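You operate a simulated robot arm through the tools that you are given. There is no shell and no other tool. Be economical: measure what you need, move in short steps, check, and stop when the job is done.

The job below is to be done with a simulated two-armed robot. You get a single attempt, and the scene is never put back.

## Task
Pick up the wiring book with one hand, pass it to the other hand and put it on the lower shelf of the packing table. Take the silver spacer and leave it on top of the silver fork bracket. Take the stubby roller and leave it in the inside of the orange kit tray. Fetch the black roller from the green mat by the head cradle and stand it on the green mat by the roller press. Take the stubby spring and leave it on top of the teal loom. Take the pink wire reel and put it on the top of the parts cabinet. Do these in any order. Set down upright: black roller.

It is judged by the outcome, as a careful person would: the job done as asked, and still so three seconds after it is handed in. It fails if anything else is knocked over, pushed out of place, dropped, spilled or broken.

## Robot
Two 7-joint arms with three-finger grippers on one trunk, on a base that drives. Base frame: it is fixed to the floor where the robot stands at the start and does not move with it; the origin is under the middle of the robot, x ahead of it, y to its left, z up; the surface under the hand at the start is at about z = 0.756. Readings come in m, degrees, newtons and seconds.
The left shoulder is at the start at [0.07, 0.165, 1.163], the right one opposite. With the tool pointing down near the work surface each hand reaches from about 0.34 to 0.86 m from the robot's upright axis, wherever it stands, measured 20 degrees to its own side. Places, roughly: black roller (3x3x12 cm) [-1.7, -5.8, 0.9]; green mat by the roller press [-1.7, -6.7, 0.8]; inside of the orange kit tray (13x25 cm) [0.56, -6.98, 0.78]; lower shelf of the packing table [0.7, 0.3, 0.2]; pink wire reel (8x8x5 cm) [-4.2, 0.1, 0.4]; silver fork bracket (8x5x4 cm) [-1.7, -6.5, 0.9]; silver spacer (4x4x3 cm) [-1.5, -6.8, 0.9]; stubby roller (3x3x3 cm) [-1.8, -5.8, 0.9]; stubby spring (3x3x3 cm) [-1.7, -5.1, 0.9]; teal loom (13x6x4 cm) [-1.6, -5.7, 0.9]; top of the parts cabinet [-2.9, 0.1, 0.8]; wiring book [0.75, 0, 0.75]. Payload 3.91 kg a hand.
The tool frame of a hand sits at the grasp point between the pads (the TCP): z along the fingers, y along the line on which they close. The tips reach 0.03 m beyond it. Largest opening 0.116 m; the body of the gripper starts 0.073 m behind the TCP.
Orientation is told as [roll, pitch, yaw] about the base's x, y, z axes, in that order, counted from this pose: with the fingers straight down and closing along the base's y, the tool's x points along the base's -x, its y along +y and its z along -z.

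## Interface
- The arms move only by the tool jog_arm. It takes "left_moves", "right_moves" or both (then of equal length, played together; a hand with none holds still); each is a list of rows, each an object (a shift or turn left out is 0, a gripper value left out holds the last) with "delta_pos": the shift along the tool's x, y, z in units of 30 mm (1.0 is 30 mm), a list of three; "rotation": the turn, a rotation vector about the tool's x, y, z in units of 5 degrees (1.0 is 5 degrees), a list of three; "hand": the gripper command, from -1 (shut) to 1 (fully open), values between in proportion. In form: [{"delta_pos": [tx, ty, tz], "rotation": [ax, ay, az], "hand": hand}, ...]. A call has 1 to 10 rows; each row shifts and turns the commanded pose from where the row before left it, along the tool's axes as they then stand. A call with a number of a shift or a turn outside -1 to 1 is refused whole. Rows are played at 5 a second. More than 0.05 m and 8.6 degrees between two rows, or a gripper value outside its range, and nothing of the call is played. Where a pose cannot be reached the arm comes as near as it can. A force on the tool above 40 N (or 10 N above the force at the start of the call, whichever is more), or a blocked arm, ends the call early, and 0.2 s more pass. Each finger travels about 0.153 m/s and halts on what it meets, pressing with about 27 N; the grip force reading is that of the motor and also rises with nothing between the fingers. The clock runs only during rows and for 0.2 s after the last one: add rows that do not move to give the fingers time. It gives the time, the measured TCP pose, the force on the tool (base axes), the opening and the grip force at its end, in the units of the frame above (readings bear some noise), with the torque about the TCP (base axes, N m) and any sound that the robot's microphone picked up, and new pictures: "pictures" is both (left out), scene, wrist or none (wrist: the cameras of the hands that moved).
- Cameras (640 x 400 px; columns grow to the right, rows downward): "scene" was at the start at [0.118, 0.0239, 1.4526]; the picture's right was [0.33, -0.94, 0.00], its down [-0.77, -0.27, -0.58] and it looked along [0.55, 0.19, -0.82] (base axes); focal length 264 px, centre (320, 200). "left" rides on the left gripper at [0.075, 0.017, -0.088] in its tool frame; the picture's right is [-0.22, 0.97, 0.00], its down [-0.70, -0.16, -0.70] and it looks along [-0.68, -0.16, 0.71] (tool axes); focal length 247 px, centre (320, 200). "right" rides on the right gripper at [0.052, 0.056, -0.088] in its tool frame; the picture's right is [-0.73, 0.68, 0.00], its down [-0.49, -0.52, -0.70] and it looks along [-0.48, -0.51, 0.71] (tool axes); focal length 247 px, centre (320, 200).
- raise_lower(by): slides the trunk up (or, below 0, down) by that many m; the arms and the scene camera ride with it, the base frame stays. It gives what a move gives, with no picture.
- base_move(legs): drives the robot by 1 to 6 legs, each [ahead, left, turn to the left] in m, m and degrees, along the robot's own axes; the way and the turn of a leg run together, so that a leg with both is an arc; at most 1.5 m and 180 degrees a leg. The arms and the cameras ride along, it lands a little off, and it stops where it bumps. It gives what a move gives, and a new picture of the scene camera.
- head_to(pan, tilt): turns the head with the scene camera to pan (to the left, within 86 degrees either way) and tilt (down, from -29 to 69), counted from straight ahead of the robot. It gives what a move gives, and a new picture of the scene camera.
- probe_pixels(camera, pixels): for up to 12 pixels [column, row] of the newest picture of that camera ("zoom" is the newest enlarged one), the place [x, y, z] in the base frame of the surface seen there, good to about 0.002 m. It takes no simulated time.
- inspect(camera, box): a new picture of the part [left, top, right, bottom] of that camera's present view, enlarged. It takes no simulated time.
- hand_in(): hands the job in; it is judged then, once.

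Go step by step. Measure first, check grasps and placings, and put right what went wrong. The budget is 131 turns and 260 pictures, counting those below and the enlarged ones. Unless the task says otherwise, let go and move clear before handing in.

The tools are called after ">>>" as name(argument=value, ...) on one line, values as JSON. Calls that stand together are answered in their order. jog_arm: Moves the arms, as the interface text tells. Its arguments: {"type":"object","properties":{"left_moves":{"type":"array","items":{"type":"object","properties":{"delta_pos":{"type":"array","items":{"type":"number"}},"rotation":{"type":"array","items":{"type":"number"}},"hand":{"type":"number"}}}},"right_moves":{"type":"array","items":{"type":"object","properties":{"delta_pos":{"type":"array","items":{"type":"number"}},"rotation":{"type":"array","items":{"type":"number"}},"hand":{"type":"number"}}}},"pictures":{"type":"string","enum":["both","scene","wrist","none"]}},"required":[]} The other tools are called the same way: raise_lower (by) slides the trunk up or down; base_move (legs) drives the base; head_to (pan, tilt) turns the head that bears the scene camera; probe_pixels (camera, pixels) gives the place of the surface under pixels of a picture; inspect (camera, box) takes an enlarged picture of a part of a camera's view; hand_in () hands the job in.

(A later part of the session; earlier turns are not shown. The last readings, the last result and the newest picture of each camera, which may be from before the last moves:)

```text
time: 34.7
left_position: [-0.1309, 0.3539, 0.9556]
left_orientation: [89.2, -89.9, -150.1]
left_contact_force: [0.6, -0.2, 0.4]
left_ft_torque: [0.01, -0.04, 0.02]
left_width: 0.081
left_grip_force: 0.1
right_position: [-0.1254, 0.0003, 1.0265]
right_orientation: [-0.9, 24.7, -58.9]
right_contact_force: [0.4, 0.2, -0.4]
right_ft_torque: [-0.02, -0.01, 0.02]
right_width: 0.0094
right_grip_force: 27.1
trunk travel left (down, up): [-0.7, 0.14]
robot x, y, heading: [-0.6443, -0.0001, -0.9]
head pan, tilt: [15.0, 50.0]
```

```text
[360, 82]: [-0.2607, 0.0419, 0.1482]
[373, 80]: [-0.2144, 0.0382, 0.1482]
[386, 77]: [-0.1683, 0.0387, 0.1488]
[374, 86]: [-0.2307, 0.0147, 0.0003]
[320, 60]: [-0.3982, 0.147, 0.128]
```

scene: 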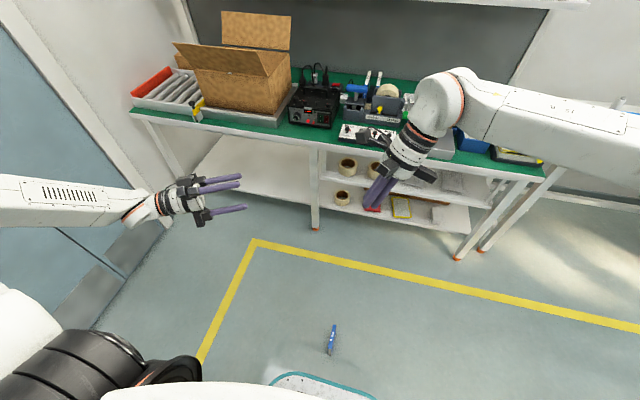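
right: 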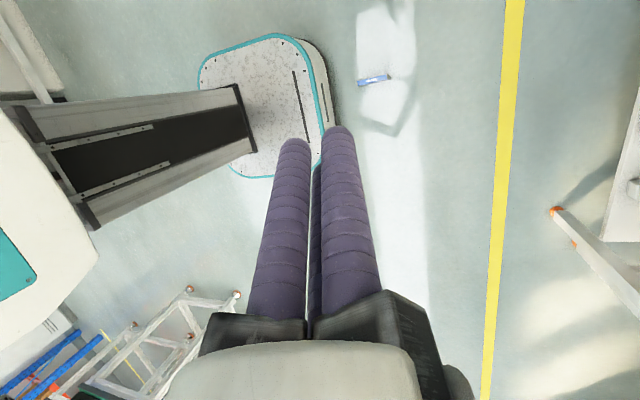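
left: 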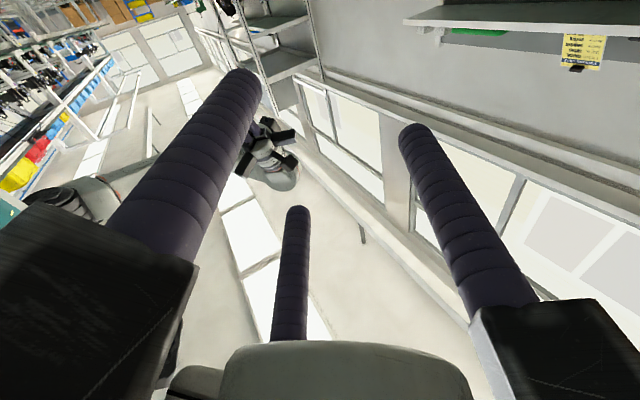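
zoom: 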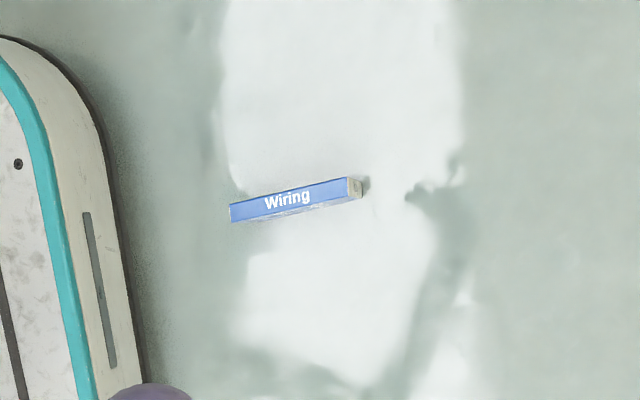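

Luckily it stands on the floor on its fore edge, spine up at z 0.148, x −0.265…−0.165, y 0.035–0.045. I'll square up the right hand straight down, then lower the trunk to fetch it.

>>> jog_arm(right_moves=[{"rotation": [0, -0.98, 0], "hand": -0.2}, {"rotation": [0, -0.98, 0]}, {"rotation": [0, -0.98, 0]}, {"rotation": [0, -0.98, 0]}, {"rotation": [0, -0.98, 0]}, {"rotation": [0, 0, -1]}, {"rotation": [0, 0, -1]}, {"rotation": [0, 0, -1]}, {"rotation": [0, 0, -1]}, {"rotation": [0, 0, -1]}], pictures="none")

>>> jog_arm(right_moves=[{"rotation": [0, 0, -1]}, {"rotation": [0, 0, -1]}, {"rotation": [0, 0, -1]}, {"rotation": [0, 0, -1]}, {"rotation": [0, 0, -1]}, {"rotation": [0, 0, -1]}, {"rotation": [0, 0, -0.8]}, {}], pictures="none")

>>> raise_lower(by=-0.6)

```text
time: 36.9
left_position: [-0.1319, 0.354, 0.9561]
left_orientation: [100.3, -90.0, -161.1]
left_contact_force: [0.1, 1.5, 0.1]
left_ft_torque: [0.0, 0.02, 0.01]
left_width: 0.0808
left_grip_force: 0.1
right_position: [-0.1273, 0.0007, 1.0286]
right_orientation: [-0.7, 0.4, -33.3]
right_contact_force: [-0.5, 0.0, -0.8]
right_ft_torque: [-0.04, -0.01, 0.01]
right_width: 0.0463
right_grip_force: 0.1
trunk travel left (down, up): [-0.7, 0.14]
robot x, y, heading: [-0.6404, 0.0027, -0.8]
head pan, tilt: [15.0, 50.0]
```

```text
time: 38.7
left_position: [-0.1318, 0.3531, 0.9558]
left_orientation: [97.4, -89.9, -158.1]
left_contact_force: [-0.3, 0.3, 0.0]
left_ft_torque: [-0.05, -0.02, -0.01]
left_width: 0.0814
left_grip_force: 0.1
right_position: [-0.1252, 0.0014, 1.0265]
right_orientation: [-0.4, 0.7, 0.6]
right_contact_force: [-0.3, 0.1, 0.0]
right_ft_torque: [0.01, 0.0, -0.02]
right_width: 0.0464
right_grip_force: 0.0
trunk travel left (down, up): [-0.7, 0.14]
robot x, y, heading: [-0.6402, 0.0064, -1.0]
head pan, tilt: [15.0, 50.0]
```

```text
refused: -0.6 is not a number from -0.4 to 0.4
```

The hand is square. The trunk moves at most 0.4 at once, so I'll lower in two steps.

>>> raise_lower(by=-0.4)

>>> raise_lower(by=-0.25)

>>> head_to(pan=5, tilt=60)

```text
time: 42.5
left_position: [-0.132, 0.3544, 0.5552]
left_orientation: [97.5, -89.8, -158.4]
left_contact_force: [-0.3, 0.2, -0.1]
left_ft_torque: [0.01, -0.04, 0.0]
left_width: 0.0815
left_grip_force: 0.0
right_position: [-0.1261, 0.0003, 0.6289]
right_orientation: [-0.2, 0.8, 0.4]
right_contact_force: [-0.1, 0.1, 0.5]
right_ft_torque: [0.01, 0.0, -0.01]
right_width: 0.0464
right_grip_force: 0.0
trunk travel left (down, up): [-0.3, 0.54]
robot x, y, heading: [-0.6411, 0.0027, -0.9]
head pan, tilt: [15.0, 50.0]
```

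```text
time: 45.1
left_position: [-0.1327, 0.3526, 0.3065]
left_orientation: [97.6, -89.9, -158.5]
left_contact_force: [0.3, -0.8, -0.2]
left_ft_torque: [-0.01, 0.0, 0.03]
left_width: 0.0815
left_grip_force: 0.1
right_position: [-0.127, 0.001, 0.3785]
right_orientation: [-0.2, 0.8, 0.5]
right_contact_force: [0.7, -0.9, -0.1]
right_ft_torque: [0.0, -0.03, -0.05]
right_width: 0.0464
right_grip_force: 0.1
trunk travel left (down, up): [-0.05, 0.79]
robot x, y, heading: [-0.6429, 0.0052, -0.7]
head pan, tilt: [15.0, 50.0]
```

```text
time: 45.8
left_position: [-0.132, 0.3539, 0.3055]
left_orientation: [98.7, -89.8, -159.6]
left_contact_force: [0.2, -0.3, 0.2]
left_ft_torque: [0.01, 0.01, 0.01]
left_width: 0.0813
left_grip_force: 0.0
right_position: [-0.1267, 0.0003, 0.3783]
right_orientation: [-0.2, 0.9, 0.6]
right_contact_force: [0.1, -0.2, -0.4]
right_ft_torque: [-0.01, -0.03, -0.01]
right_width: 0.0462
right_grip_force: 0.1
trunk travel left (down, up): [-0.05, 0.79]
robot x, y, heading: [-0.6399, 0.0049, -1.0]
head pan, tilt: [5.0, 60.0]
```

scene: 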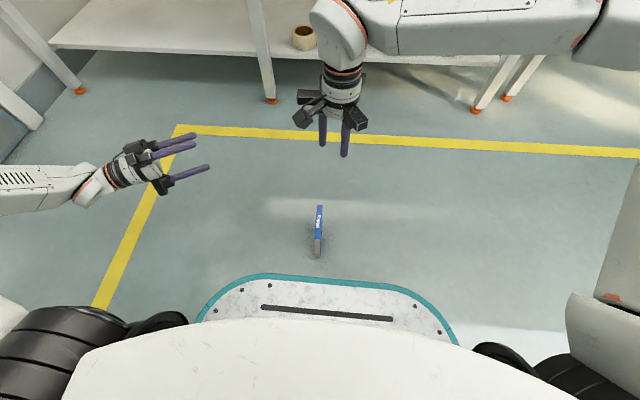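

The book at scene (319,230) is clear. I'll move the right hand above it and partway down, then check.

>>> jog_arm(right_moves=[{"delta_pos": [1, 0.5, 0]}, {"delta_pos": [1, 0.5, 0]}, {"delta_pos": [0.93, 0.35, 0]}, {"delta_pos": [0, 0, 1]}, {"delta_pos": [0, 0, 1]}, {"delta_pos": [0, 0, 1]}, {"delta_pos": [0, 0, 1]}, {"delta_pos": [0, 0, 1]}, {}])

```text
time: 47.8
left_position: [-0.1313, 0.3538, 0.3056]
left_orientation: [99.0, -90.0, -159.8]
left_contact_force: [0.1, -0.4, -0.4]
left_ft_torque: [-0.02, 0.0, 0.0]
left_width: 0.0814
left_grip_force: 0.0
right_position: [-0.2179, 0.0411, 0.2284]
right_orientation: [-0.2, 0.8, 0.5]
right_contact_force: [-0.3, -0.4, 0.5]
right_ft_torque: [-0.01, -0.02, 0.01]
right_width: 0.0464
right_grip_force: 0.1
trunk travel left (down, up): [-0.05, 0.79]
robot x, y, heading: [-0.6444, 0.0055, -0.9]
head pan, tilt: [5.0, 60.0]
```

scene: 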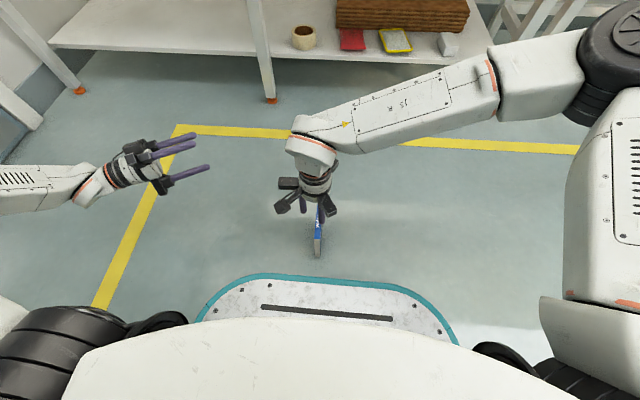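
right: 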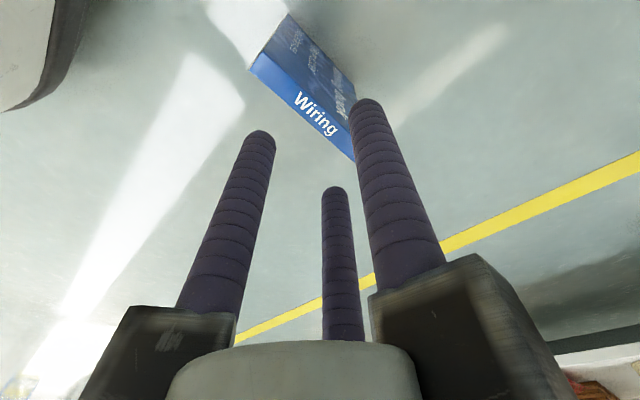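

The right hand sits over the spine ("Wiring" at (315,110) wrist). I'll descend to z≈0.113 and close, then check the grip width.

>>> jog_arm(right_moves=[{"delta_pos": [0, 0, 1]}, {"delta_pos": [0, 0, 1]}, {"delta_pos": [0, 0, 1]}, {"delta_pos": [0, 0, 0.85]}, {}, {"hand": -1}, {}, {}, {}])

```text
time: 48.5
left_position: [-0.1326, 0.3546, 0.3055]
left_orientation: [110.2, -89.9, -171.1]
left_contact_force: [0.5, 0.0, 0.7]
left_ft_torque: [0.0, 0.0, 0.0]
left_width: 0.0812
left_grip_force: 0.1
right_position: [-0.2155, 0.0428, 0.1781]
right_orientation: [0.1, 0.4, 0.4]
right_contact_force: [-2.8, -1.8, 10.9]
right_ft_torque: [-0.18, -0.23, -0.06]
right_width: 0.0459
right_grip_force: 0.2
trunk travel left (down, up): [-0.05, 0.79]
robot x, y, heading: [-0.6391, 0.0032, -0.9]
head pan, tilt: [5.0, 60.0]
stopped in row 3 (right hand): the force on the tool passed its limit at 62 N (the readings are from after the stop); the commanded pose is now the measured one
```

scene: 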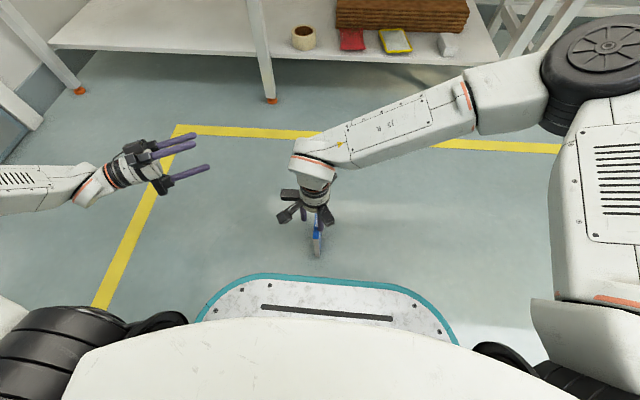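
right: 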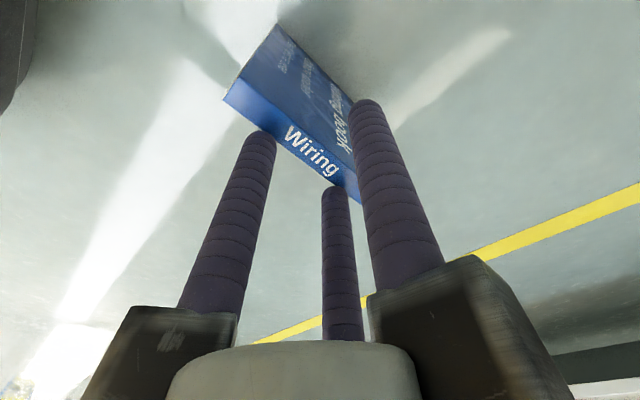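

The paired fingers (this gripper is visibly three-jawed: one at tool +y, two at −y spread in x) landed on the spine. I'll rise, open wider, shift −y 1.2 cm and descend again.

>>> jog_arm(right_moves=[{"delta_pos": [0, 0, -1], "hand": 0.7}, {"delta_pos": [0, -0.5, 0]}, {}])

>>> probe_pixels(camera="right", pixels=[[255, 85], [345, 180]])

```text
time: 49.3
left_position: [-0.1327, 0.3534, 0.3057]
left_orientation: [96.6, -89.9, -157.4]
left_contact_force: [0.0, 0.4, 0.4]
left_ft_torque: [0.04, 0.0, -0.02]
left_width: 0.0813
left_grip_force: 0.0
right_position: [-0.2158, 0.0277, 0.2066]
right_orientation: [0.1, 0.6, 0.3]
right_contact_force: [0.2, 0.4, 0.0]
right_ft_torque: [0.05, -0.03, -0.02]
right_width: 0.0988
right_grip_force: 0.1
trunk travel left (down, up): [-0.05, 0.79]
robot x, y, heading: [-0.6447, 0.006, -0.9]
head pan, tilt: [5.0, 60.0]
```

scene: 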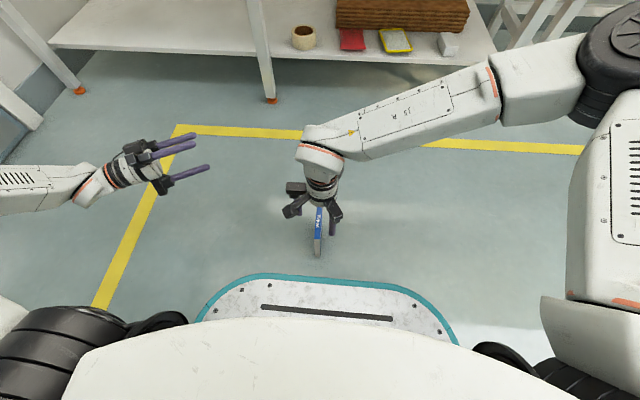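
right: 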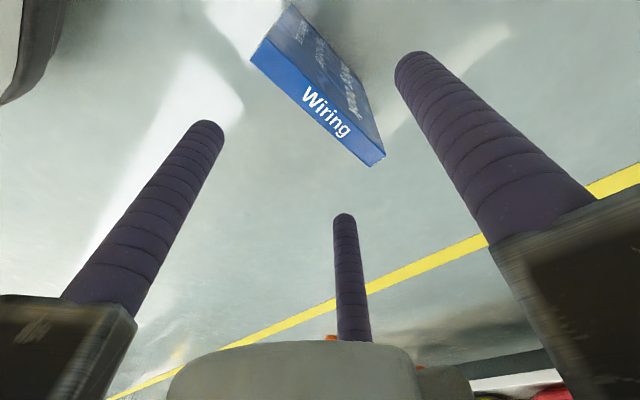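

```text
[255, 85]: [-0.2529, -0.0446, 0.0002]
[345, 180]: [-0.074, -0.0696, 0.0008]
```

The book now sits well inside the open jaws. Descend 9.3 cm and close.

>>> jog_arm(right_moves=[{"delta_pos": [0, 0, 1]}, {"delta_pos": [0, 0, 1]}, {"delta_pos": [0, 0, 1]}, {"delta_pos": [0, 0, 0.1]}, {}, {"hand": -1}, {}, {}, {}, {}])

```text
time: 51.5
left_position: [-0.1319, 0.3531, 0.3067]
left_orientation: [95.9, -89.9, -156.7]
left_contact_force: [0.6, 0.1, 0.5]
left_ft_torque: [0.0, 0.02, -0.03]
left_width: 0.0814
left_grip_force: 0.1
right_position: [-0.2179, 0.0263, 0.1124]
right_orientation: [0.0, 0.6, 0.4]
right_contact_force: [-0.2, -0.6, 0.1]
right_ft_torque: [0.02, -0.04, -0.02]
right_width: 0.0259
right_grip_force: 27.3
trunk travel left (down, up): [-0.05, 0.79]
robot x, y, heading: [-0.6407, 0.0064, -0.9]
head pan, tilt: [5.0, 60.0]
```

scene: 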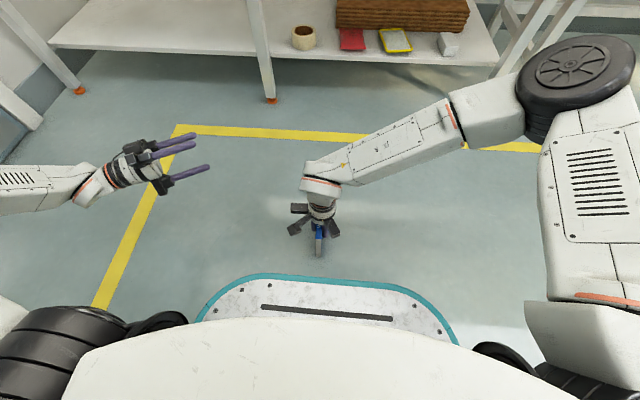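
right: 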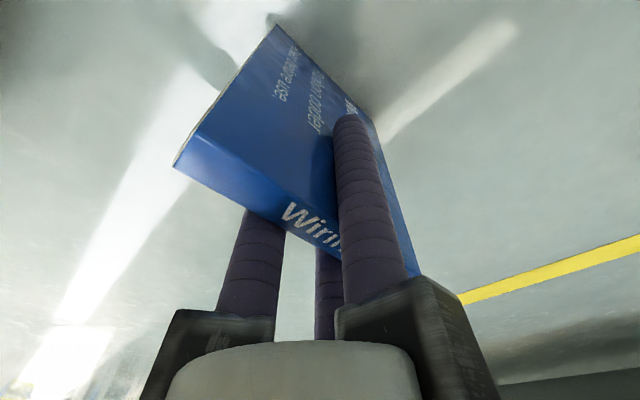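

Gripped at 0.0259, spine 3.6 cm above the TCP. I'll lift gently toward the hand-over place, then yaw the right hand −60° while the left lines up.

>>> jog_arm(right_moves=[{"delta_pos": [0, 0, -0.4]}, {"delta_pos": [-0.4, 0.25, -0.9]}, {"delta_pos": [-0.4, 0.25, -0.9]}, {"delta_pos": [-0.4, 0.25, -0.9]}, {"delta_pos": [-0.4, 0.25, -0.9]}, {"delta_pos": [-0.5, 0.3, -1]}, {"delta_pos": [-0.5, 0.3, -1]}, {"delta_pos": [-0.5, 0.3, -1]}, {"delta_pos": [-0.5, 0.3, -1]}, {"delta_pos": [-0.33, 0.27, -1]}])

>>> jog_arm(right_moves=[{"rotation": [0, 0, 1]}, {"rotation": [0, 0, 1]}, {"rotation": [0, 0, 1]}, {"rotation": [0, 0, 1]}, {"rotation": [0, 0, 1]}, {"rotation": [0, 0, 1]}, {"rotation": [0, 0, 1]}, {"rotation": [0, 0, 1]}, {"rotation": [0, 0, 1]}, {"rotation": [0, 0, 1]}], pictures="none")

>>> jog_arm(right_moves=[{"rotation": [0, 0, 1]}, {"rotation": [0, 0, 1]}, {}, {}], left_moves=[{"delta_pos": [0.3, -1, 0.75]}, {"delta_pos": [0.3, -1, 0.75]}, {"delta_pos": [0, -1, 0.75]}, {"delta_pos": [0, -0.27, 0]}])

```text
time: 53.7
left_position: [-0.1329, 0.3535, 0.3054]
left_orientation: [95.5, -89.9, -156.3]
left_contact_force: [0.0, 0.4, -0.9]
left_ft_torque: [0.03, 0.01, -0.02]
left_width: 0.0815
left_grip_force: 0.1
right_position: [-0.0981, 0.1036, 0.3843]
right_orientation: [0.0, 0.6, 0.3]
right_contact_force: [0.7, 0.2, -1.3]
right_ft_torque: [0.0, 0.03, 0.0]
right_width: 0.0259
right_grip_force: 27.5
trunk travel left (down, up): [-0.05, 0.79]
robot x, y, heading: [-0.64, 0.0053, -0.7]
head pan, tilt: [5.0, 60.0]
```

scene: 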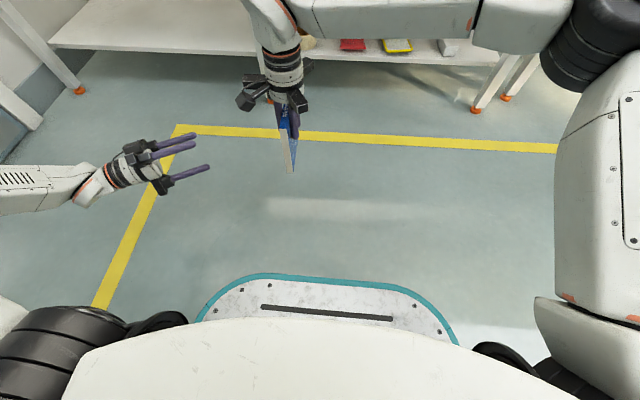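
right: 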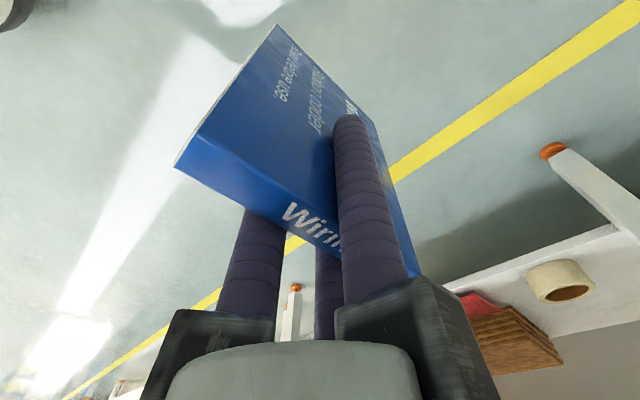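

```text
time: 55.9
left_position: [-0.1325, 0.3551, 0.3043]
left_orientation: [97.3, -89.9, -158.2]
left_contact_force: [-0.5, 0.2, 1.3]
left_ft_torque: [-0.01, -0.01, -0.02]
left_width: 0.0816
left_grip_force: 0.1
right_position: [-0.097, 0.1027, 0.3826]
right_orientation: [-0.4, 0.3, -49.7]
right_contact_force: [0.9, 0.3, -0.6]
right_ft_torque: [-0.05, 0.02, -0.02]
right_width: 0.0262
right_grip_force: 26.7
trunk travel left (down, up): [-0.05, 0.79]
robot x, y, heading: [-0.6431, 0.0079, -0.8]
head pan, tilt: [5.0, 60.0]
```

```text
time: 56.9
left_position: [-0.1852, 0.2465, 0.2864]
left_orientation: [93.2, -89.8, -154.1]
left_contact_force: [-0.4, 0.2, 0.8]
left_ft_torque: [0.01, 0.01, 0.0]
left_width: 0.0811
left_grip_force: 0.1
right_position: [-0.0968, 0.1029, 0.3815]
right_orientation: [-0.5, 0.4, -59.7]
right_contact_force: [-0.5, -0.4, -1.4]
right_ft_torque: [-0.01, 0.02, -0.02]
right_width: 0.0258
right_grip_force: 26.7
trunk travel left (down, up): [-0.05, 0.79]
robot x, y, heading: [-0.6424, 0.0052, -0.9]
head pan, tilt: [5.0, 60.0]
```

scene: 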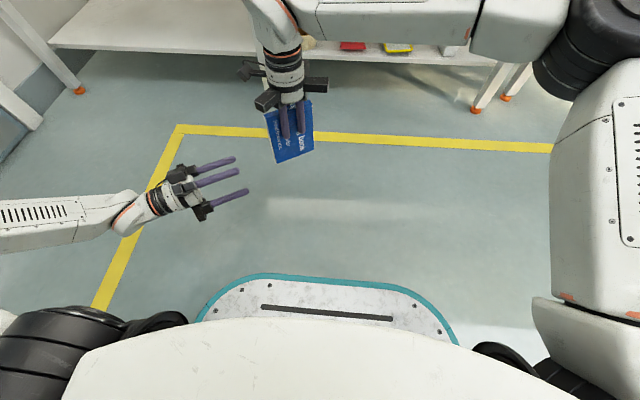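
right: 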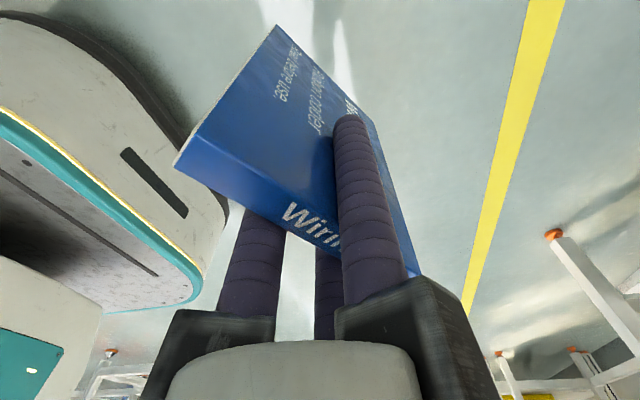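
left: 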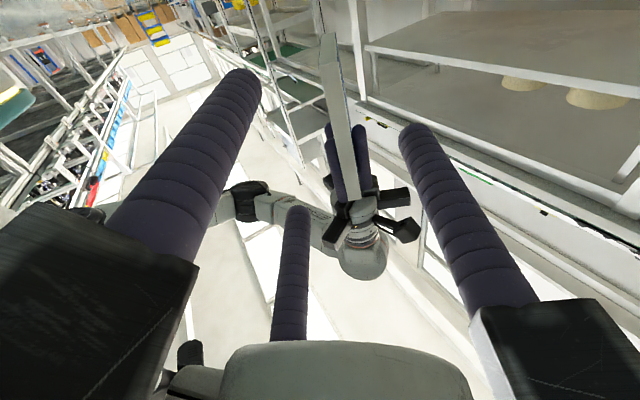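

The book stands vertical between the left fingers' plane (left view (335,100)). I'll nudge +y 0.25 and advance 4.75 units, then close the left gripper.

>>> jog_arm(left_moves=[{"delta_pos": [0, 0.25, 1]}, {"delta_pos": [0, 0, 1]}, {"delta_pos": [0, 0, 1]}, {"delta_pos": [0, 0, 1]}, {"delta_pos": [0, 0, 0.75]}, {}])

```text
time: 58.3
left_position: [-0.1145, 0.1351, 0.2896]
left_orientation: [-130.7, -89.2, 69.7]
left_contact_force: [1.0, 0.2, -1.5]
left_ft_torque: [-0.11, -0.11, -0.08]
left_width: 0.0811
left_grip_force: 0.2
left hand out of reach, approached as far as the arm can: row 5
right_position: [-0.0955, 0.1031, 0.3828]
right_orientation: [-0.6, 0.4, -59.6]
right_contact_force: [-0.2, 0.2, -1.3]
right_ft_torque: [0.01, -0.02, -0.01]
right_width: 0.026
right_grip_force: 27.4
trunk travel left (down, up): [-0.05, 0.79]
robot x, y, heading: [-0.6416, 0.0041, -0.7]
head pan, tilt: [5.0, 60.0]
```

scene: 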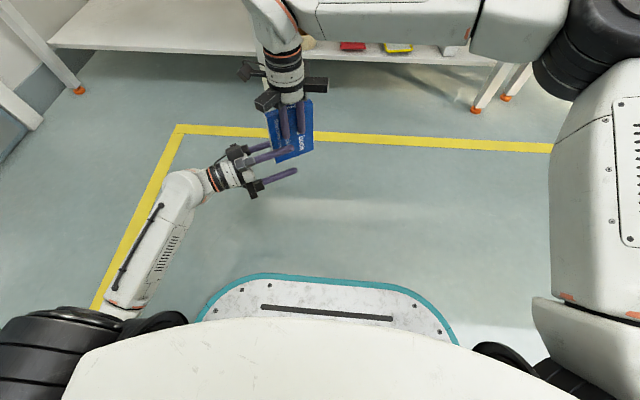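
left: 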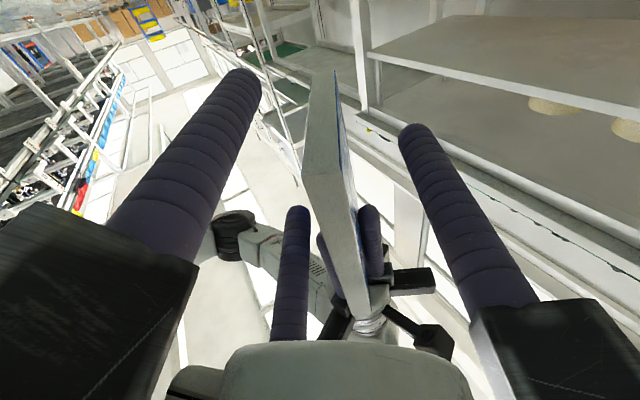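

The left fingers straddle the book with ~4 cm overlap. Close the left gripper.

>>> jog_arm(left_moves=[{"hand": -1}, {}, {}, {}])

```text
time: 59.3
left_position: [-0.1151, 0.1352, 0.2885]
left_orientation: [74.2, -90.0, -135.0]
left_contact_force: [-3.4, -3.5, -4.7]
left_ft_torque: [0.39, -0.08, 0.33]
left_width: 0.026
left_grip_force: 27.1
right_position: [-0.0968, 0.1035, 0.3826]
right_orientation: [-0.4, 0.4, -59.6]
right_contact_force: [3.4, 2.9, 5.8]
right_ft_torque: [0.2, -0.06, -0.49]
right_width: 0.0257
right_grip_force: 26.7
trunk travel left (down, up): [-0.05, 0.79]
robot x, y, heading: [-0.6402, 0.0066, -0.9]
head pan, tilt: [5.0, 60.0]
```

scene: 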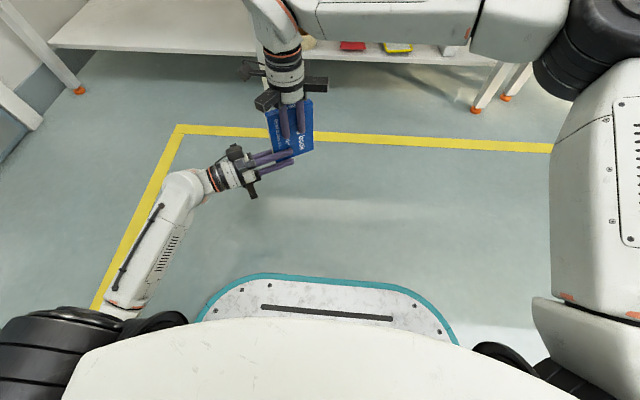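
left: 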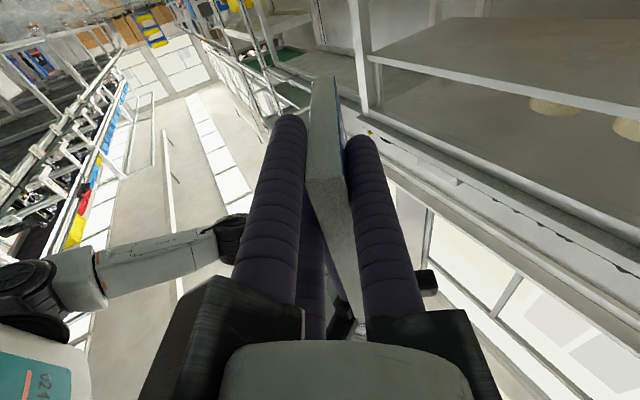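

Both hands hold it at 0.026. Now the right hand opens and rises clear.

>>> jog_arm(right_moves=[{"hand": 0.2}, {"hand": 0.6}, {}, {"delta_pos": [0, 0, -0.5]}, {"delta_pos": [0, 0, -1]}, {"delta_pos": [0, 0, -1]}, {"delta_pos": [0, 0, -1]}, {"delta_pos": [0, 0, -1]}, {"delta_pos": [0, 0, -1]}, {}])

```text
time: 61.5
left_position: [-0.1153, 0.1354, 0.289]
left_orientation: [109.4, -89.9, -170.3]
left_contact_force: [-0.8, -0.1, -2.1]
left_ft_torque: [0.02, 0.08, 0.0]
left_width: 0.0208
left_grip_force: 26.7
right_position: [-0.0973, 0.1022, 0.5478]
right_orientation: [-0.5, 0.4, -59.7]
right_contact_force: [-0.1, -0.8, -0.1]
right_ft_torque: [0.0, 0.02, 0.0]
right_width: 0.0927
right_grip_force: 0.1
trunk travel left (down, up): [-0.05, 0.79]
robot x, y, heading: [-0.6445, 0.0049, -0.9]
head pan, tilt: [5.0, 60.0]
```

scene: 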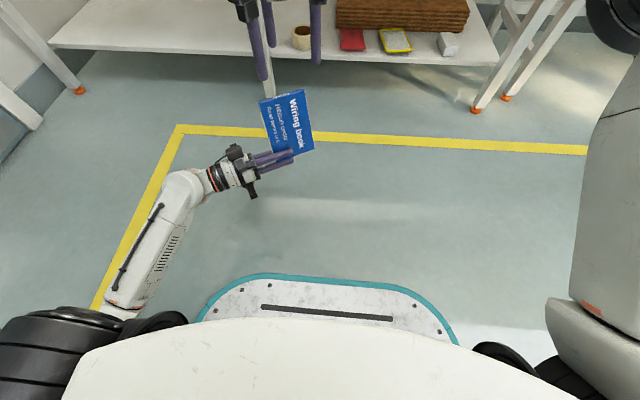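
right: 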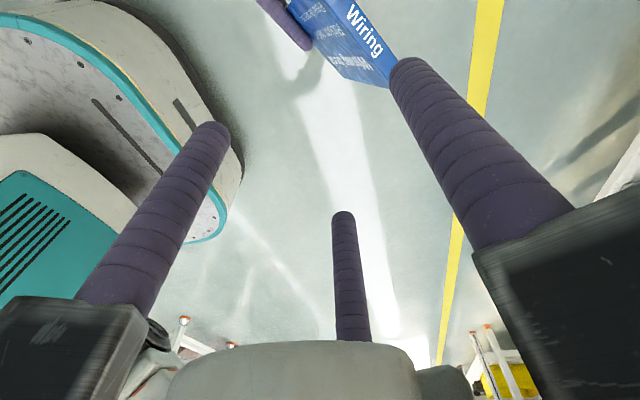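

The hand-over is done: left holds the book upright (0.021). Now I'll retract the right hand to its side while turning the left hand back to point forward at its own side.

>>> jog_arm(left_moves=[{"delta_pos": [0, 0.3, -0.53], "rotation": [-0.6, 0, 0]}, {"delta_pos": [0, 0.33, -0.51], "rotation": [-0.6, 0, 0]}, {"delta_pos": [0, 0.36, -0.49], "rotation": [-0.6, 0, 0]}, {"delta_pos": [0, 0.39, -0.47], "rotation": [-0.6, 0, 0]}, {"delta_pos": [0, 0.42, -0.45], "rotation": [-0.6, 0, 0]}, {"delta_pos": [0, 0.44, -0.43], "rotation": [-0.6, 0, 0]}, {"delta_pos": [0, 0.46, -0.4], "rotation": [-0.6, 0, 0]}, {"delta_pos": [0, 0.48, -0.37], "rotation": [-0.6, 0, 0]}, {"delta_pos": [0, 0.5, -0.34], "rotation": [-0.6, 0, 0]}, {"delta_pos": [0, 0.52, -0.3], "rotation": [-0.6, 0, 0]}], right_moves=[{"delta_pos": [-0.68, -0.96, 0]}, {"delta_pos": [-0.68, -0.96, 0]}, {"delta_pos": [-0.68, -0.96, 0]}, {"delta_pos": [-0.68, -0.96, 0]}, {"delta_pos": [-0.68, -0.96, 0]}, {"delta_pos": [-0.68, -0.96, 0]}, {"delta_pos": [-0.68, -0.96, 0]}, {"delta_pos": [-0.68, -0.96, 0]}, {"delta_pos": [-0.68, -0.96, 0]}, {"delta_pos": [-0.68, -0.96, 0]}], pictures="none")

>>> jog_arm(left_moves=[{"delta_pos": [0, 0.53, -0.27], "rotation": [-0.6, 0, 0]}, {"delta_pos": [0, 0.54, -0.25], "rotation": [-0.6, 0, 0]}, {"delta_pos": [0, 0.55, -0.22], "rotation": [-0.6, 0, 0]}, {"delta_pos": [0, 0.56, -0.2], "rotation": [-0.6, 0, 0]}, {"delta_pos": [0, 0.57, -0.17], "rotation": [-0.6, 0, 0]}, {"delta_pos": [0, 0.58, -0.14], "rotation": [-0.6, 0, 0]}, {"delta_pos": [0, 0.58, -0.1], "rotation": [-0.6, 0, 0]}, {"delta_pos": [0, 0.6, -0.07], "rotation": [-0.6, 0, 0]}, {"delta_pos": [0, 0.6, -0.03], "rotation": [-0.6, 0, 0]}, {"delta_pos": [0, 0.6, 0], "rotation": [-0.6, 0, 0]}], right_moves=[{"delta_pos": [-0.68, -0.96, 0]}, {"delta_pos": [-0.68, -0.96, 0]}, {"delta_pos": [-0.68, -0.96, 0]}, {"delta_pos": [-0.68, -0.96, 0]}, {"delta_pos": [-0.68, -0.96, 0]}, {"rotation": [0, 0, -1]}, {"rotation": [0, 0, -1]}, {"rotation": [0, 0, -1]}, {"rotation": [0, 0, -1]}, {"rotation": [0, 0, -1]}])

```text
time: 63.7
left_position: [-0.1103, 0.318, 0.2859]
left_orientation: [136.5, -89.9, -167.2]
left_contact_force: [-0.2, 0.6, -1.4]
left_ft_torque: [0.01, 0.03, -0.01]
left_width: 0.0204
left_grip_force: 26.9
right_position: [-0.2373, -0.2187, 0.55]
right_orientation: [-0.6, 0.4, -59.6]
right_contact_force: [-0.5, -0.5, 0.3]
right_ft_torque: [0.02, 0.0, -0.01]
right_width: 0.093
right_grip_force: 0.1
trunk travel left (down, up): [-0.05, 0.79]
robot x, y, heading: [-0.6401, 0.0042, -0.7]
head pan, tilt: [5.0, 60.0]
```

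```text
time: 65.9
left_position: [-0.0998, 0.4977, 0.2894]
left_orientation: [-173.4, -89.9, 172.6]
left_contact_force: [0.0, 0.3, -0.8]
left_ft_torque: [-0.02, 0.02, -0.01]
left_width: 0.0204
left_grip_force: 26.7
right_position: [-0.305, -0.3713, 0.5466]
right_orientation: [-0.3, 0.5, -34.5]
right_contact_force: [0.3, -0.2, 0.3]
right_ft_torque: [0.01, 0.0, -0.01]
right_width: 0.0928
right_grip_force: 0.1
right hand out of reach, approached as far as the arm can: row 5
trunk travel left (down, up): [-0.05, 0.79]
robot x, y, heading: [-0.6437, 0.0047, -0.8]
head pan, tilt: [5.0, 60.0]
```

scene: 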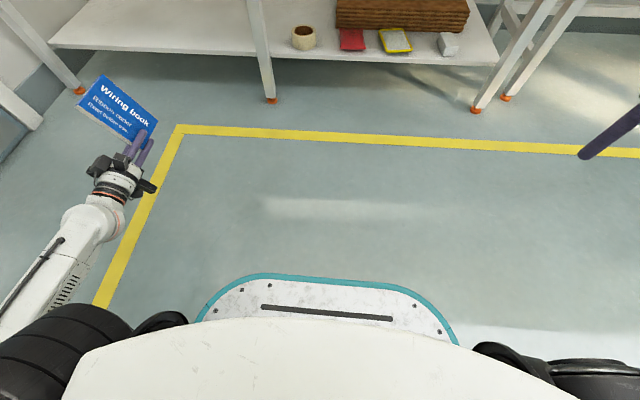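
right: 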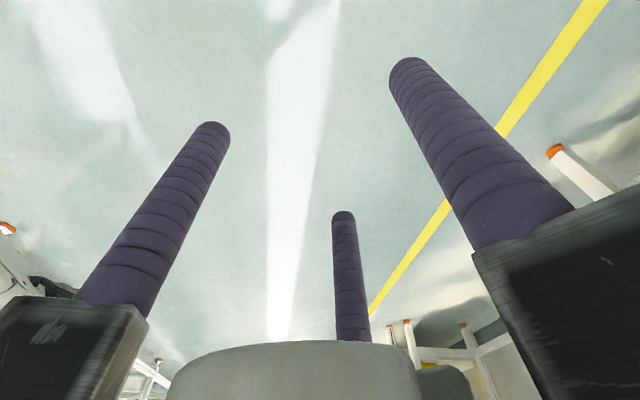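
left: 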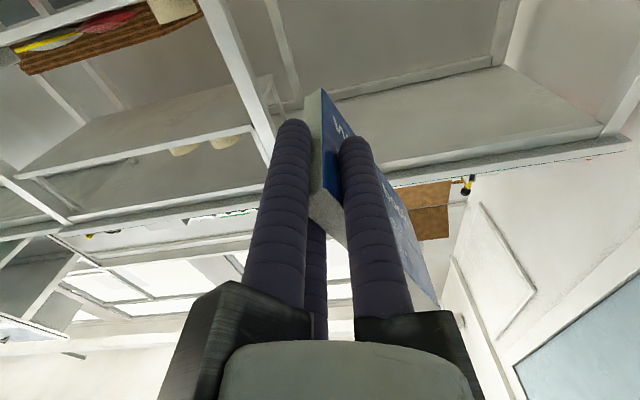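

The book is held; I'll check its tilt by probing its visible cover corners.

>>> inspect(camera="scene", box=[60, 50, 200, 210])

>>> probe_pixels(camera="scene", pixels=[[104, 78], [154, 115], [82, 102], [120, 133], [130, 110], [105, 100]])

```text
2.50 times, centred on (130, 130) of scene
```

zoom: 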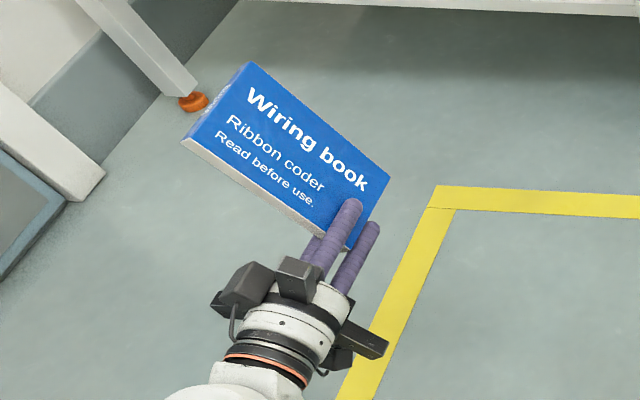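

```text
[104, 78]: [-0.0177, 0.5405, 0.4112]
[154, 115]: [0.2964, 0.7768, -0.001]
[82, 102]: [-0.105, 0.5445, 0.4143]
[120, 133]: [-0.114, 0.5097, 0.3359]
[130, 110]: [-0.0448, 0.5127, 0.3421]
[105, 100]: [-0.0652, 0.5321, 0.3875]
```

The book leans ~23° (top toward +y) in the jaws. I'll roll the left hand +23° to bring it upright, then drive to the empty part of the shelf (y≈0.75).

>>> jog_arm(left_moves=[{"rotation": [0, 0, 0.92]}, {"rotation": [0, 0, 0.92]}, {"rotation": [0, 0, 0.92]}, {"rotation": [0, 0, 0.92]}, {"rotation": [0, 0, 0.92]}, {}], pictures="none")

>>> base_move(legs=[[0, 0.25, 0.8], [0.48, 0, 0]])

>>> head_to(pan=45, tilt=40)

```text
time: 67.3
left_position: [-0.1, 0.4964, 0.2872]
left_orientation: [90.3, -66.8, -91.2]
left_contact_force: [0.2, -0.6, -1.5]
left_ft_torque: [0.01, 0.08, 0.0]
left_width: 0.02
left_grip_force: 26.7
right_position: [-0.3035, -0.3707, 0.5457]
right_orientation: [-0.2, 0.4, -34.7]
right_contact_force: [-0.1, -0.3, -0.2]
right_ft_torque: [0.01, 0.04, 0.02]
right_width: 0.0927
right_grip_force: 0.1
trunk travel left (down, up): [-0.05, 0.79]
robot x, y, heading: [-0.643, 0.005, -1.0]
head pan, tilt: [5.0, 60.0]
```

```text
time: 71.5
left_position: [0.3731, 0.7563, 0.288]
left_orientation: [90.3, -66.9, -90.2]
left_contact_force: [-0.2, -0.4, -1.6]
left_ft_torque: [0.03, 0.06, 0.03]
left_width: 0.0203
left_grip_force: 26.8
right_position: [0.1838, -0.1136, 0.5458]
right_orientation: [-0.3, 0.4, -33.7]
right_contact_force: [0.2, 0.9, 0.4]
right_ft_torque: [0.02, 0.02, 0.01]
right_width: 0.0928
right_grip_force: 0.0
trunk travel left (down, up): [-0.05, 0.79]
robot x, y, heading: [-0.1608, 0.2556, -0.1]
head pan, tilt: [5.0, 60.0]
```

scene: 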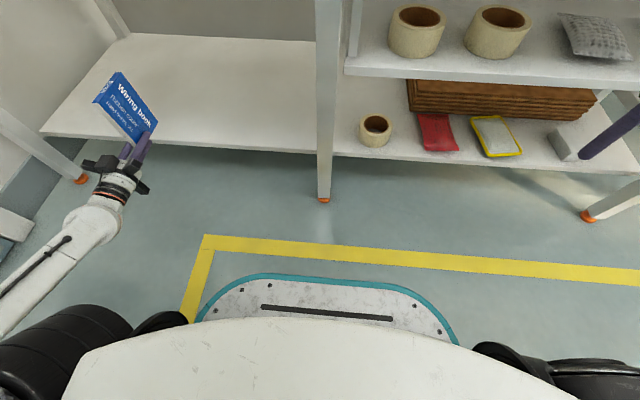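

```text
time: 72.6
left_position: [0.3744, 0.7567, 0.2888]
left_orientation: [90.2, -67.0, -90.2]
left_contact_force: [0.6, 0.0, -1.8]
left_ft_torque: [-0.01, 0.05, 0.03]
left_width: 0.0202
left_grip_force: 27.2
right_position: [0.184, -0.1148, 0.5462]
right_orientation: [-0.4, 0.5, -33.7]
right_contact_force: [0.7, -0.7, 0.2]
right_ft_torque: [0.0, 0.02, 0.0]
right_width: 0.0927
right_grip_force: 0.0
trunk travel left (down, up): [-0.05, 0.79]
robot x, y, heading: [-0.16, 0.2556, 0.2]
head pan, tilt: [45.0, 40.0]
```

scene: 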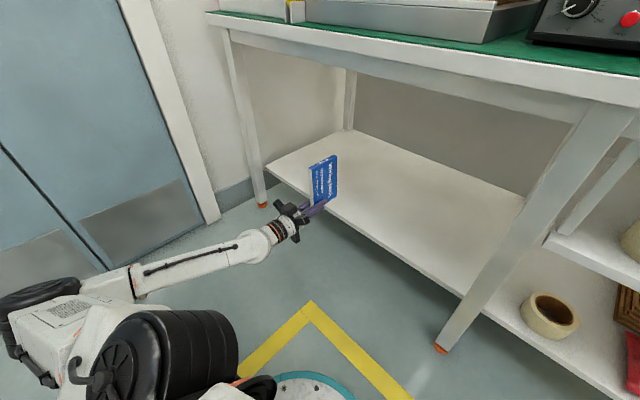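

Good view: the book at (324,180) is just above the shelf's front edge. I'll probe for verticality.

>>> probe_pixels(camera="scene", pixels=[[314, 168], [334, 158], [318, 200], [332, 195], [324, 180], [330, 165], [320, 205], [335, 186], [300, 230]])

>>> inspect(camera="scene", box=[260, 130, 380, 250])

```text
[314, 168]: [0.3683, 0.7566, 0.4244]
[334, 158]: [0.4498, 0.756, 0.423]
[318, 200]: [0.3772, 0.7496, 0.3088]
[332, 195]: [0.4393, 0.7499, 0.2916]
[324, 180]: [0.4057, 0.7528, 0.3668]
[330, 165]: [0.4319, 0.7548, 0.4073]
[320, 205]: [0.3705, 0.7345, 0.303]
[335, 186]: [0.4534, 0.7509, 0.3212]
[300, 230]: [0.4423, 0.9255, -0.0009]
```

```text
3.33 times, centred on (320, 190) of scene
```

zoom: 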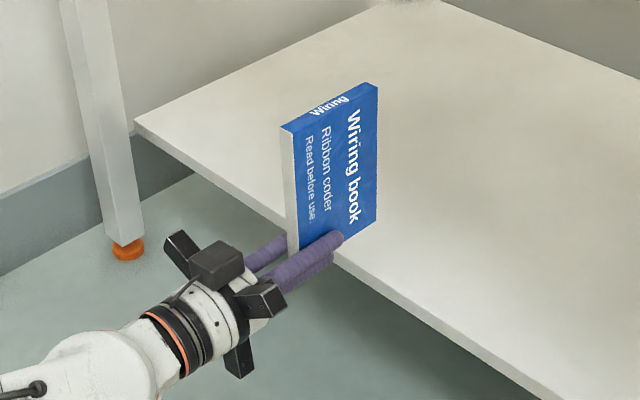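

3° lean remains; I'll correct it (+0.62), then advance 5.2 units into the shelf.

>>> jog_arm(left_moves=[{"rotation": [0, 0, 0.62]}, {"delta_pos": [0, 0, 0.9]}, {"delta_pos": [0, 0, 0.9]}, {"delta_pos": [0, 0, 0.9]}, {"delta_pos": [0, 0, 0.9]}, {"delta_pos": [0, 0, 0.9]}, {"delta_pos": [0, 0, 0.7]}, {"delta_pos": [0.9, -0.44, 0]}, {"delta_pos": [0.9, -0.44, 0]}, {}], pictures="scene")

>>> inspect(camera="scene", box=[300, 120, 420, 240])

```text
time: 74.8
left_position: [0.53, 0.76, 0.2293]
left_orientation: [90.2, -63.9, -90.1]
left_contact_force: [0.1, 0.7, -1.8]
left_ft_torque: [-0.01, 0.06, 0.01]
left_width: 0.0203
left_grip_force: 27.2
right_position: [0.1833, -0.114, 0.5458]
right_orientation: [-0.3, 0.4, -33.7]
right_contact_force: [0.8, -0.3, -0.4]
right_ft_torque: [0.01, 0.0, 0.02]
right_width: 0.0928
right_grip_force: 0.0
trunk travel left (down, up): [-0.05, 0.79]
robot x, y, heading: [-0.162, 0.2554, 0.1]
head pan, tilt: [45.0, 40.0]
```

scene: 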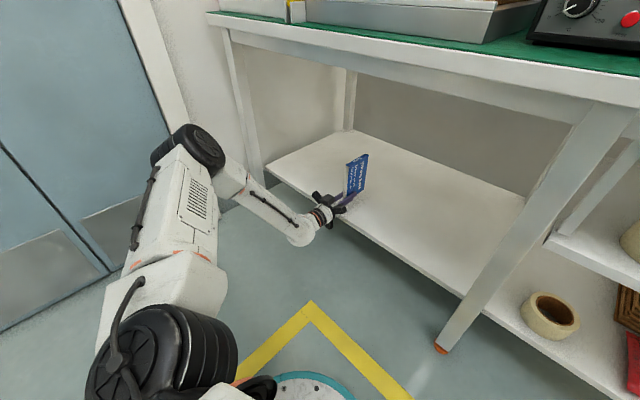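

```text
3.33 times, centred on (360, 180) of scene
```

zoom: 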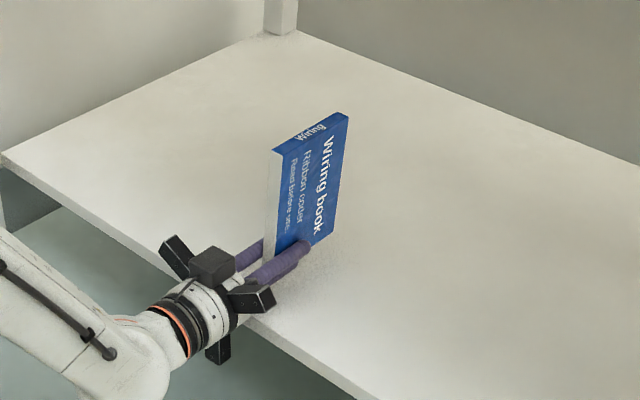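

The book's fore edge rests on the third jaw, so releasing upright would be tippy. I'll raise 3 cm and roll −90° to lay it flat (spine toward +y), which needs 18 rows.

>>> jog_arm(left_moves=[{"delta_pos": [-0.9, 0.44, 0]}, {"rotation": [0, 0, -1]}, {"rotation": [0, 0, -1]}, {"rotation": [0, 0, -1]}, {"rotation": [0, 0, -1]}, {"rotation": [0, 0, -1]}, {"rotation": [0, 0, -1]}, {"rotation": [0, 0, -1]}, {"rotation": [0, 0, -1]}, {"rotation": [0, 0, -1]}], pictures="none")

>>> jog_arm(left_moves=[{"rotation": [0, 0, -1]}, {"rotation": [0, 0, -1]}, {"rotation": [0, 0, -1]}, {"rotation": [0, 0, -1]}, {"rotation": [0, 0, -1]}, {"rotation": [0, 0, -1]}, {"rotation": [0, 0, -1]}, {"rotation": [0, 0, -1]}, {"rotation": [0, 0, -1]}, {}], pictures="scene")

>>> inspect(camera="scene", box=[300, 120, 420, 240])

```text
time: 77.0
left_position: [0.5305, 0.7571, 0.2588]
left_orientation: [-90.3, -71.0, 90.3]
left_contact_force: [-0.4, -0.5, -1.3]
left_ft_torque: [-0.09, 0.06, -0.03]
left_width: 0.0199
left_grip_force: 26.7
right_position: [0.184, -0.1133, 0.5462]
right_orientation: [-0.3, 0.5, -33.7]
right_contact_force: [0.4, 0.5, 0.2]
right_ft_torque: [0.02, 0.02, 0.0]
right_width: 0.0929
right_grip_force: 0.0
trunk travel left (down, up): [-0.05, 0.79]
robot x, y, heading: [-0.1619, 0.255, 0.0]
head pan, tilt: [45.0, 40.0]
```

```text
time: 79.2
left_position: [0.5303, 0.7559, 0.2585]
left_orientation: [-90.0, -26.1, 90.0]
left_contact_force: [0.2, -0.4, -1.4]
left_ft_torque: [-0.12, 0.08, 0.0]
left_width: 0.0199
left_grip_force: 27.0
right_position: [0.1832, -0.1138, 0.5469]
right_orientation: [-0.3, 0.5, -33.8]
right_contact_force: [-0.9, -0.1, -0.4]
right_ft_torque: [0.02, 0.0, -0.03]
right_width: 0.0927
right_grip_force: 0.0
trunk travel left (down, up): [-0.05, 0.79]
robot x, y, heading: [-0.1585, 0.2578, -0.2]
head pan, tilt: [45.0, 40.0]
```

scene: 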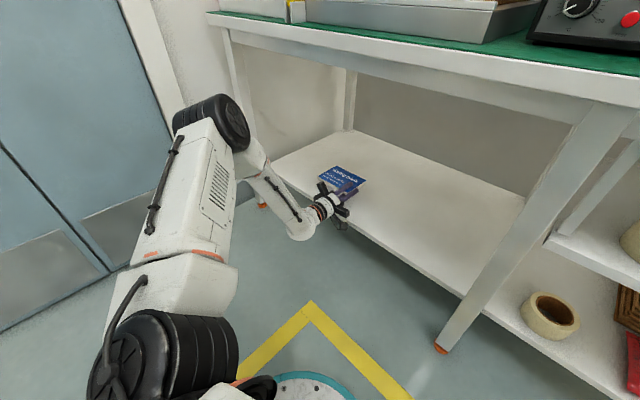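

```text
3.33 times, centred on (360, 180) of scene
```

zoom: 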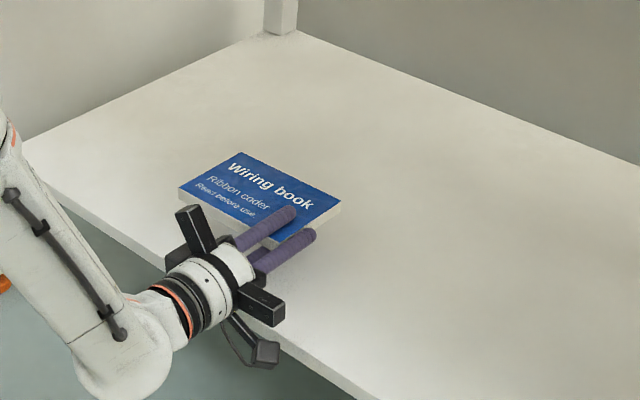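

The book is flat ((260,195) in the zoom). I'll lower 4 cm, loosen the jaws, and look.

>>> jog_arm(left_moves=[{"delta_pos": [0.2, 0.4, 0]}, {"delta_pos": [0.2, 0.4, 0]}, {"delta_pos": [0.18, 0.38, 0]}, {}, {"hand": -0.35}, {}, {}], pictures="scene")

>>> inspect(camera="scene", box=[300, 120, 420, 240])

```text
time: 80.8
left_position: [0.5316, 0.7565, 0.2209]
left_orientation: [-90.3, -26.2, 90.1]
left_contact_force: [3.6, -1.1, 10.9]
left_ft_torque: [0.11, 0.53, -0.08]
left_width: 0.0327
left_grip_force: 0.1
right_position: [0.1835, -0.1156, 0.5453]
right_orientation: [-0.2, 0.5, -33.7]
right_contact_force: [-0.5, 0.6, 0.6]
right_ft_torque: [0.01, -0.01, 0.01]
right_width: 0.093
right_grip_force: 0.1
trunk travel left (down, up): [-0.05, 0.79]
robot x, y, heading: [-0.16, 0.2557, -0.1]
head pan, tilt: [45.0, 40.0]
```

scene: 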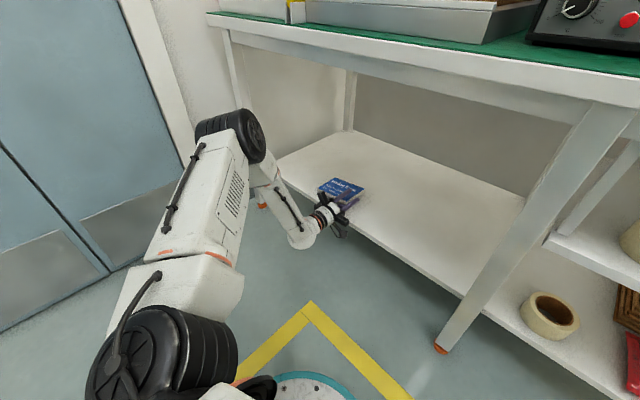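

```text
3.33 times, centred on (360, 180) of scene
```

zoom: 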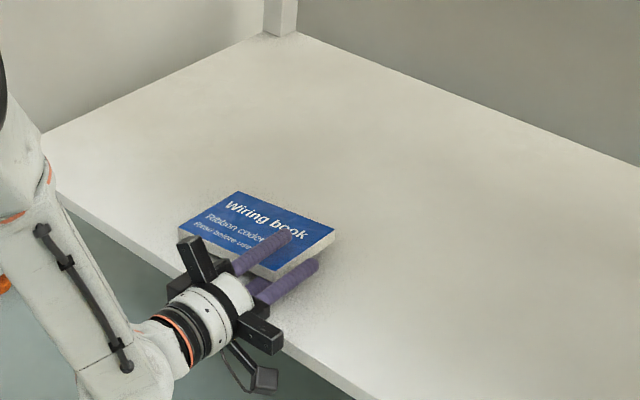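

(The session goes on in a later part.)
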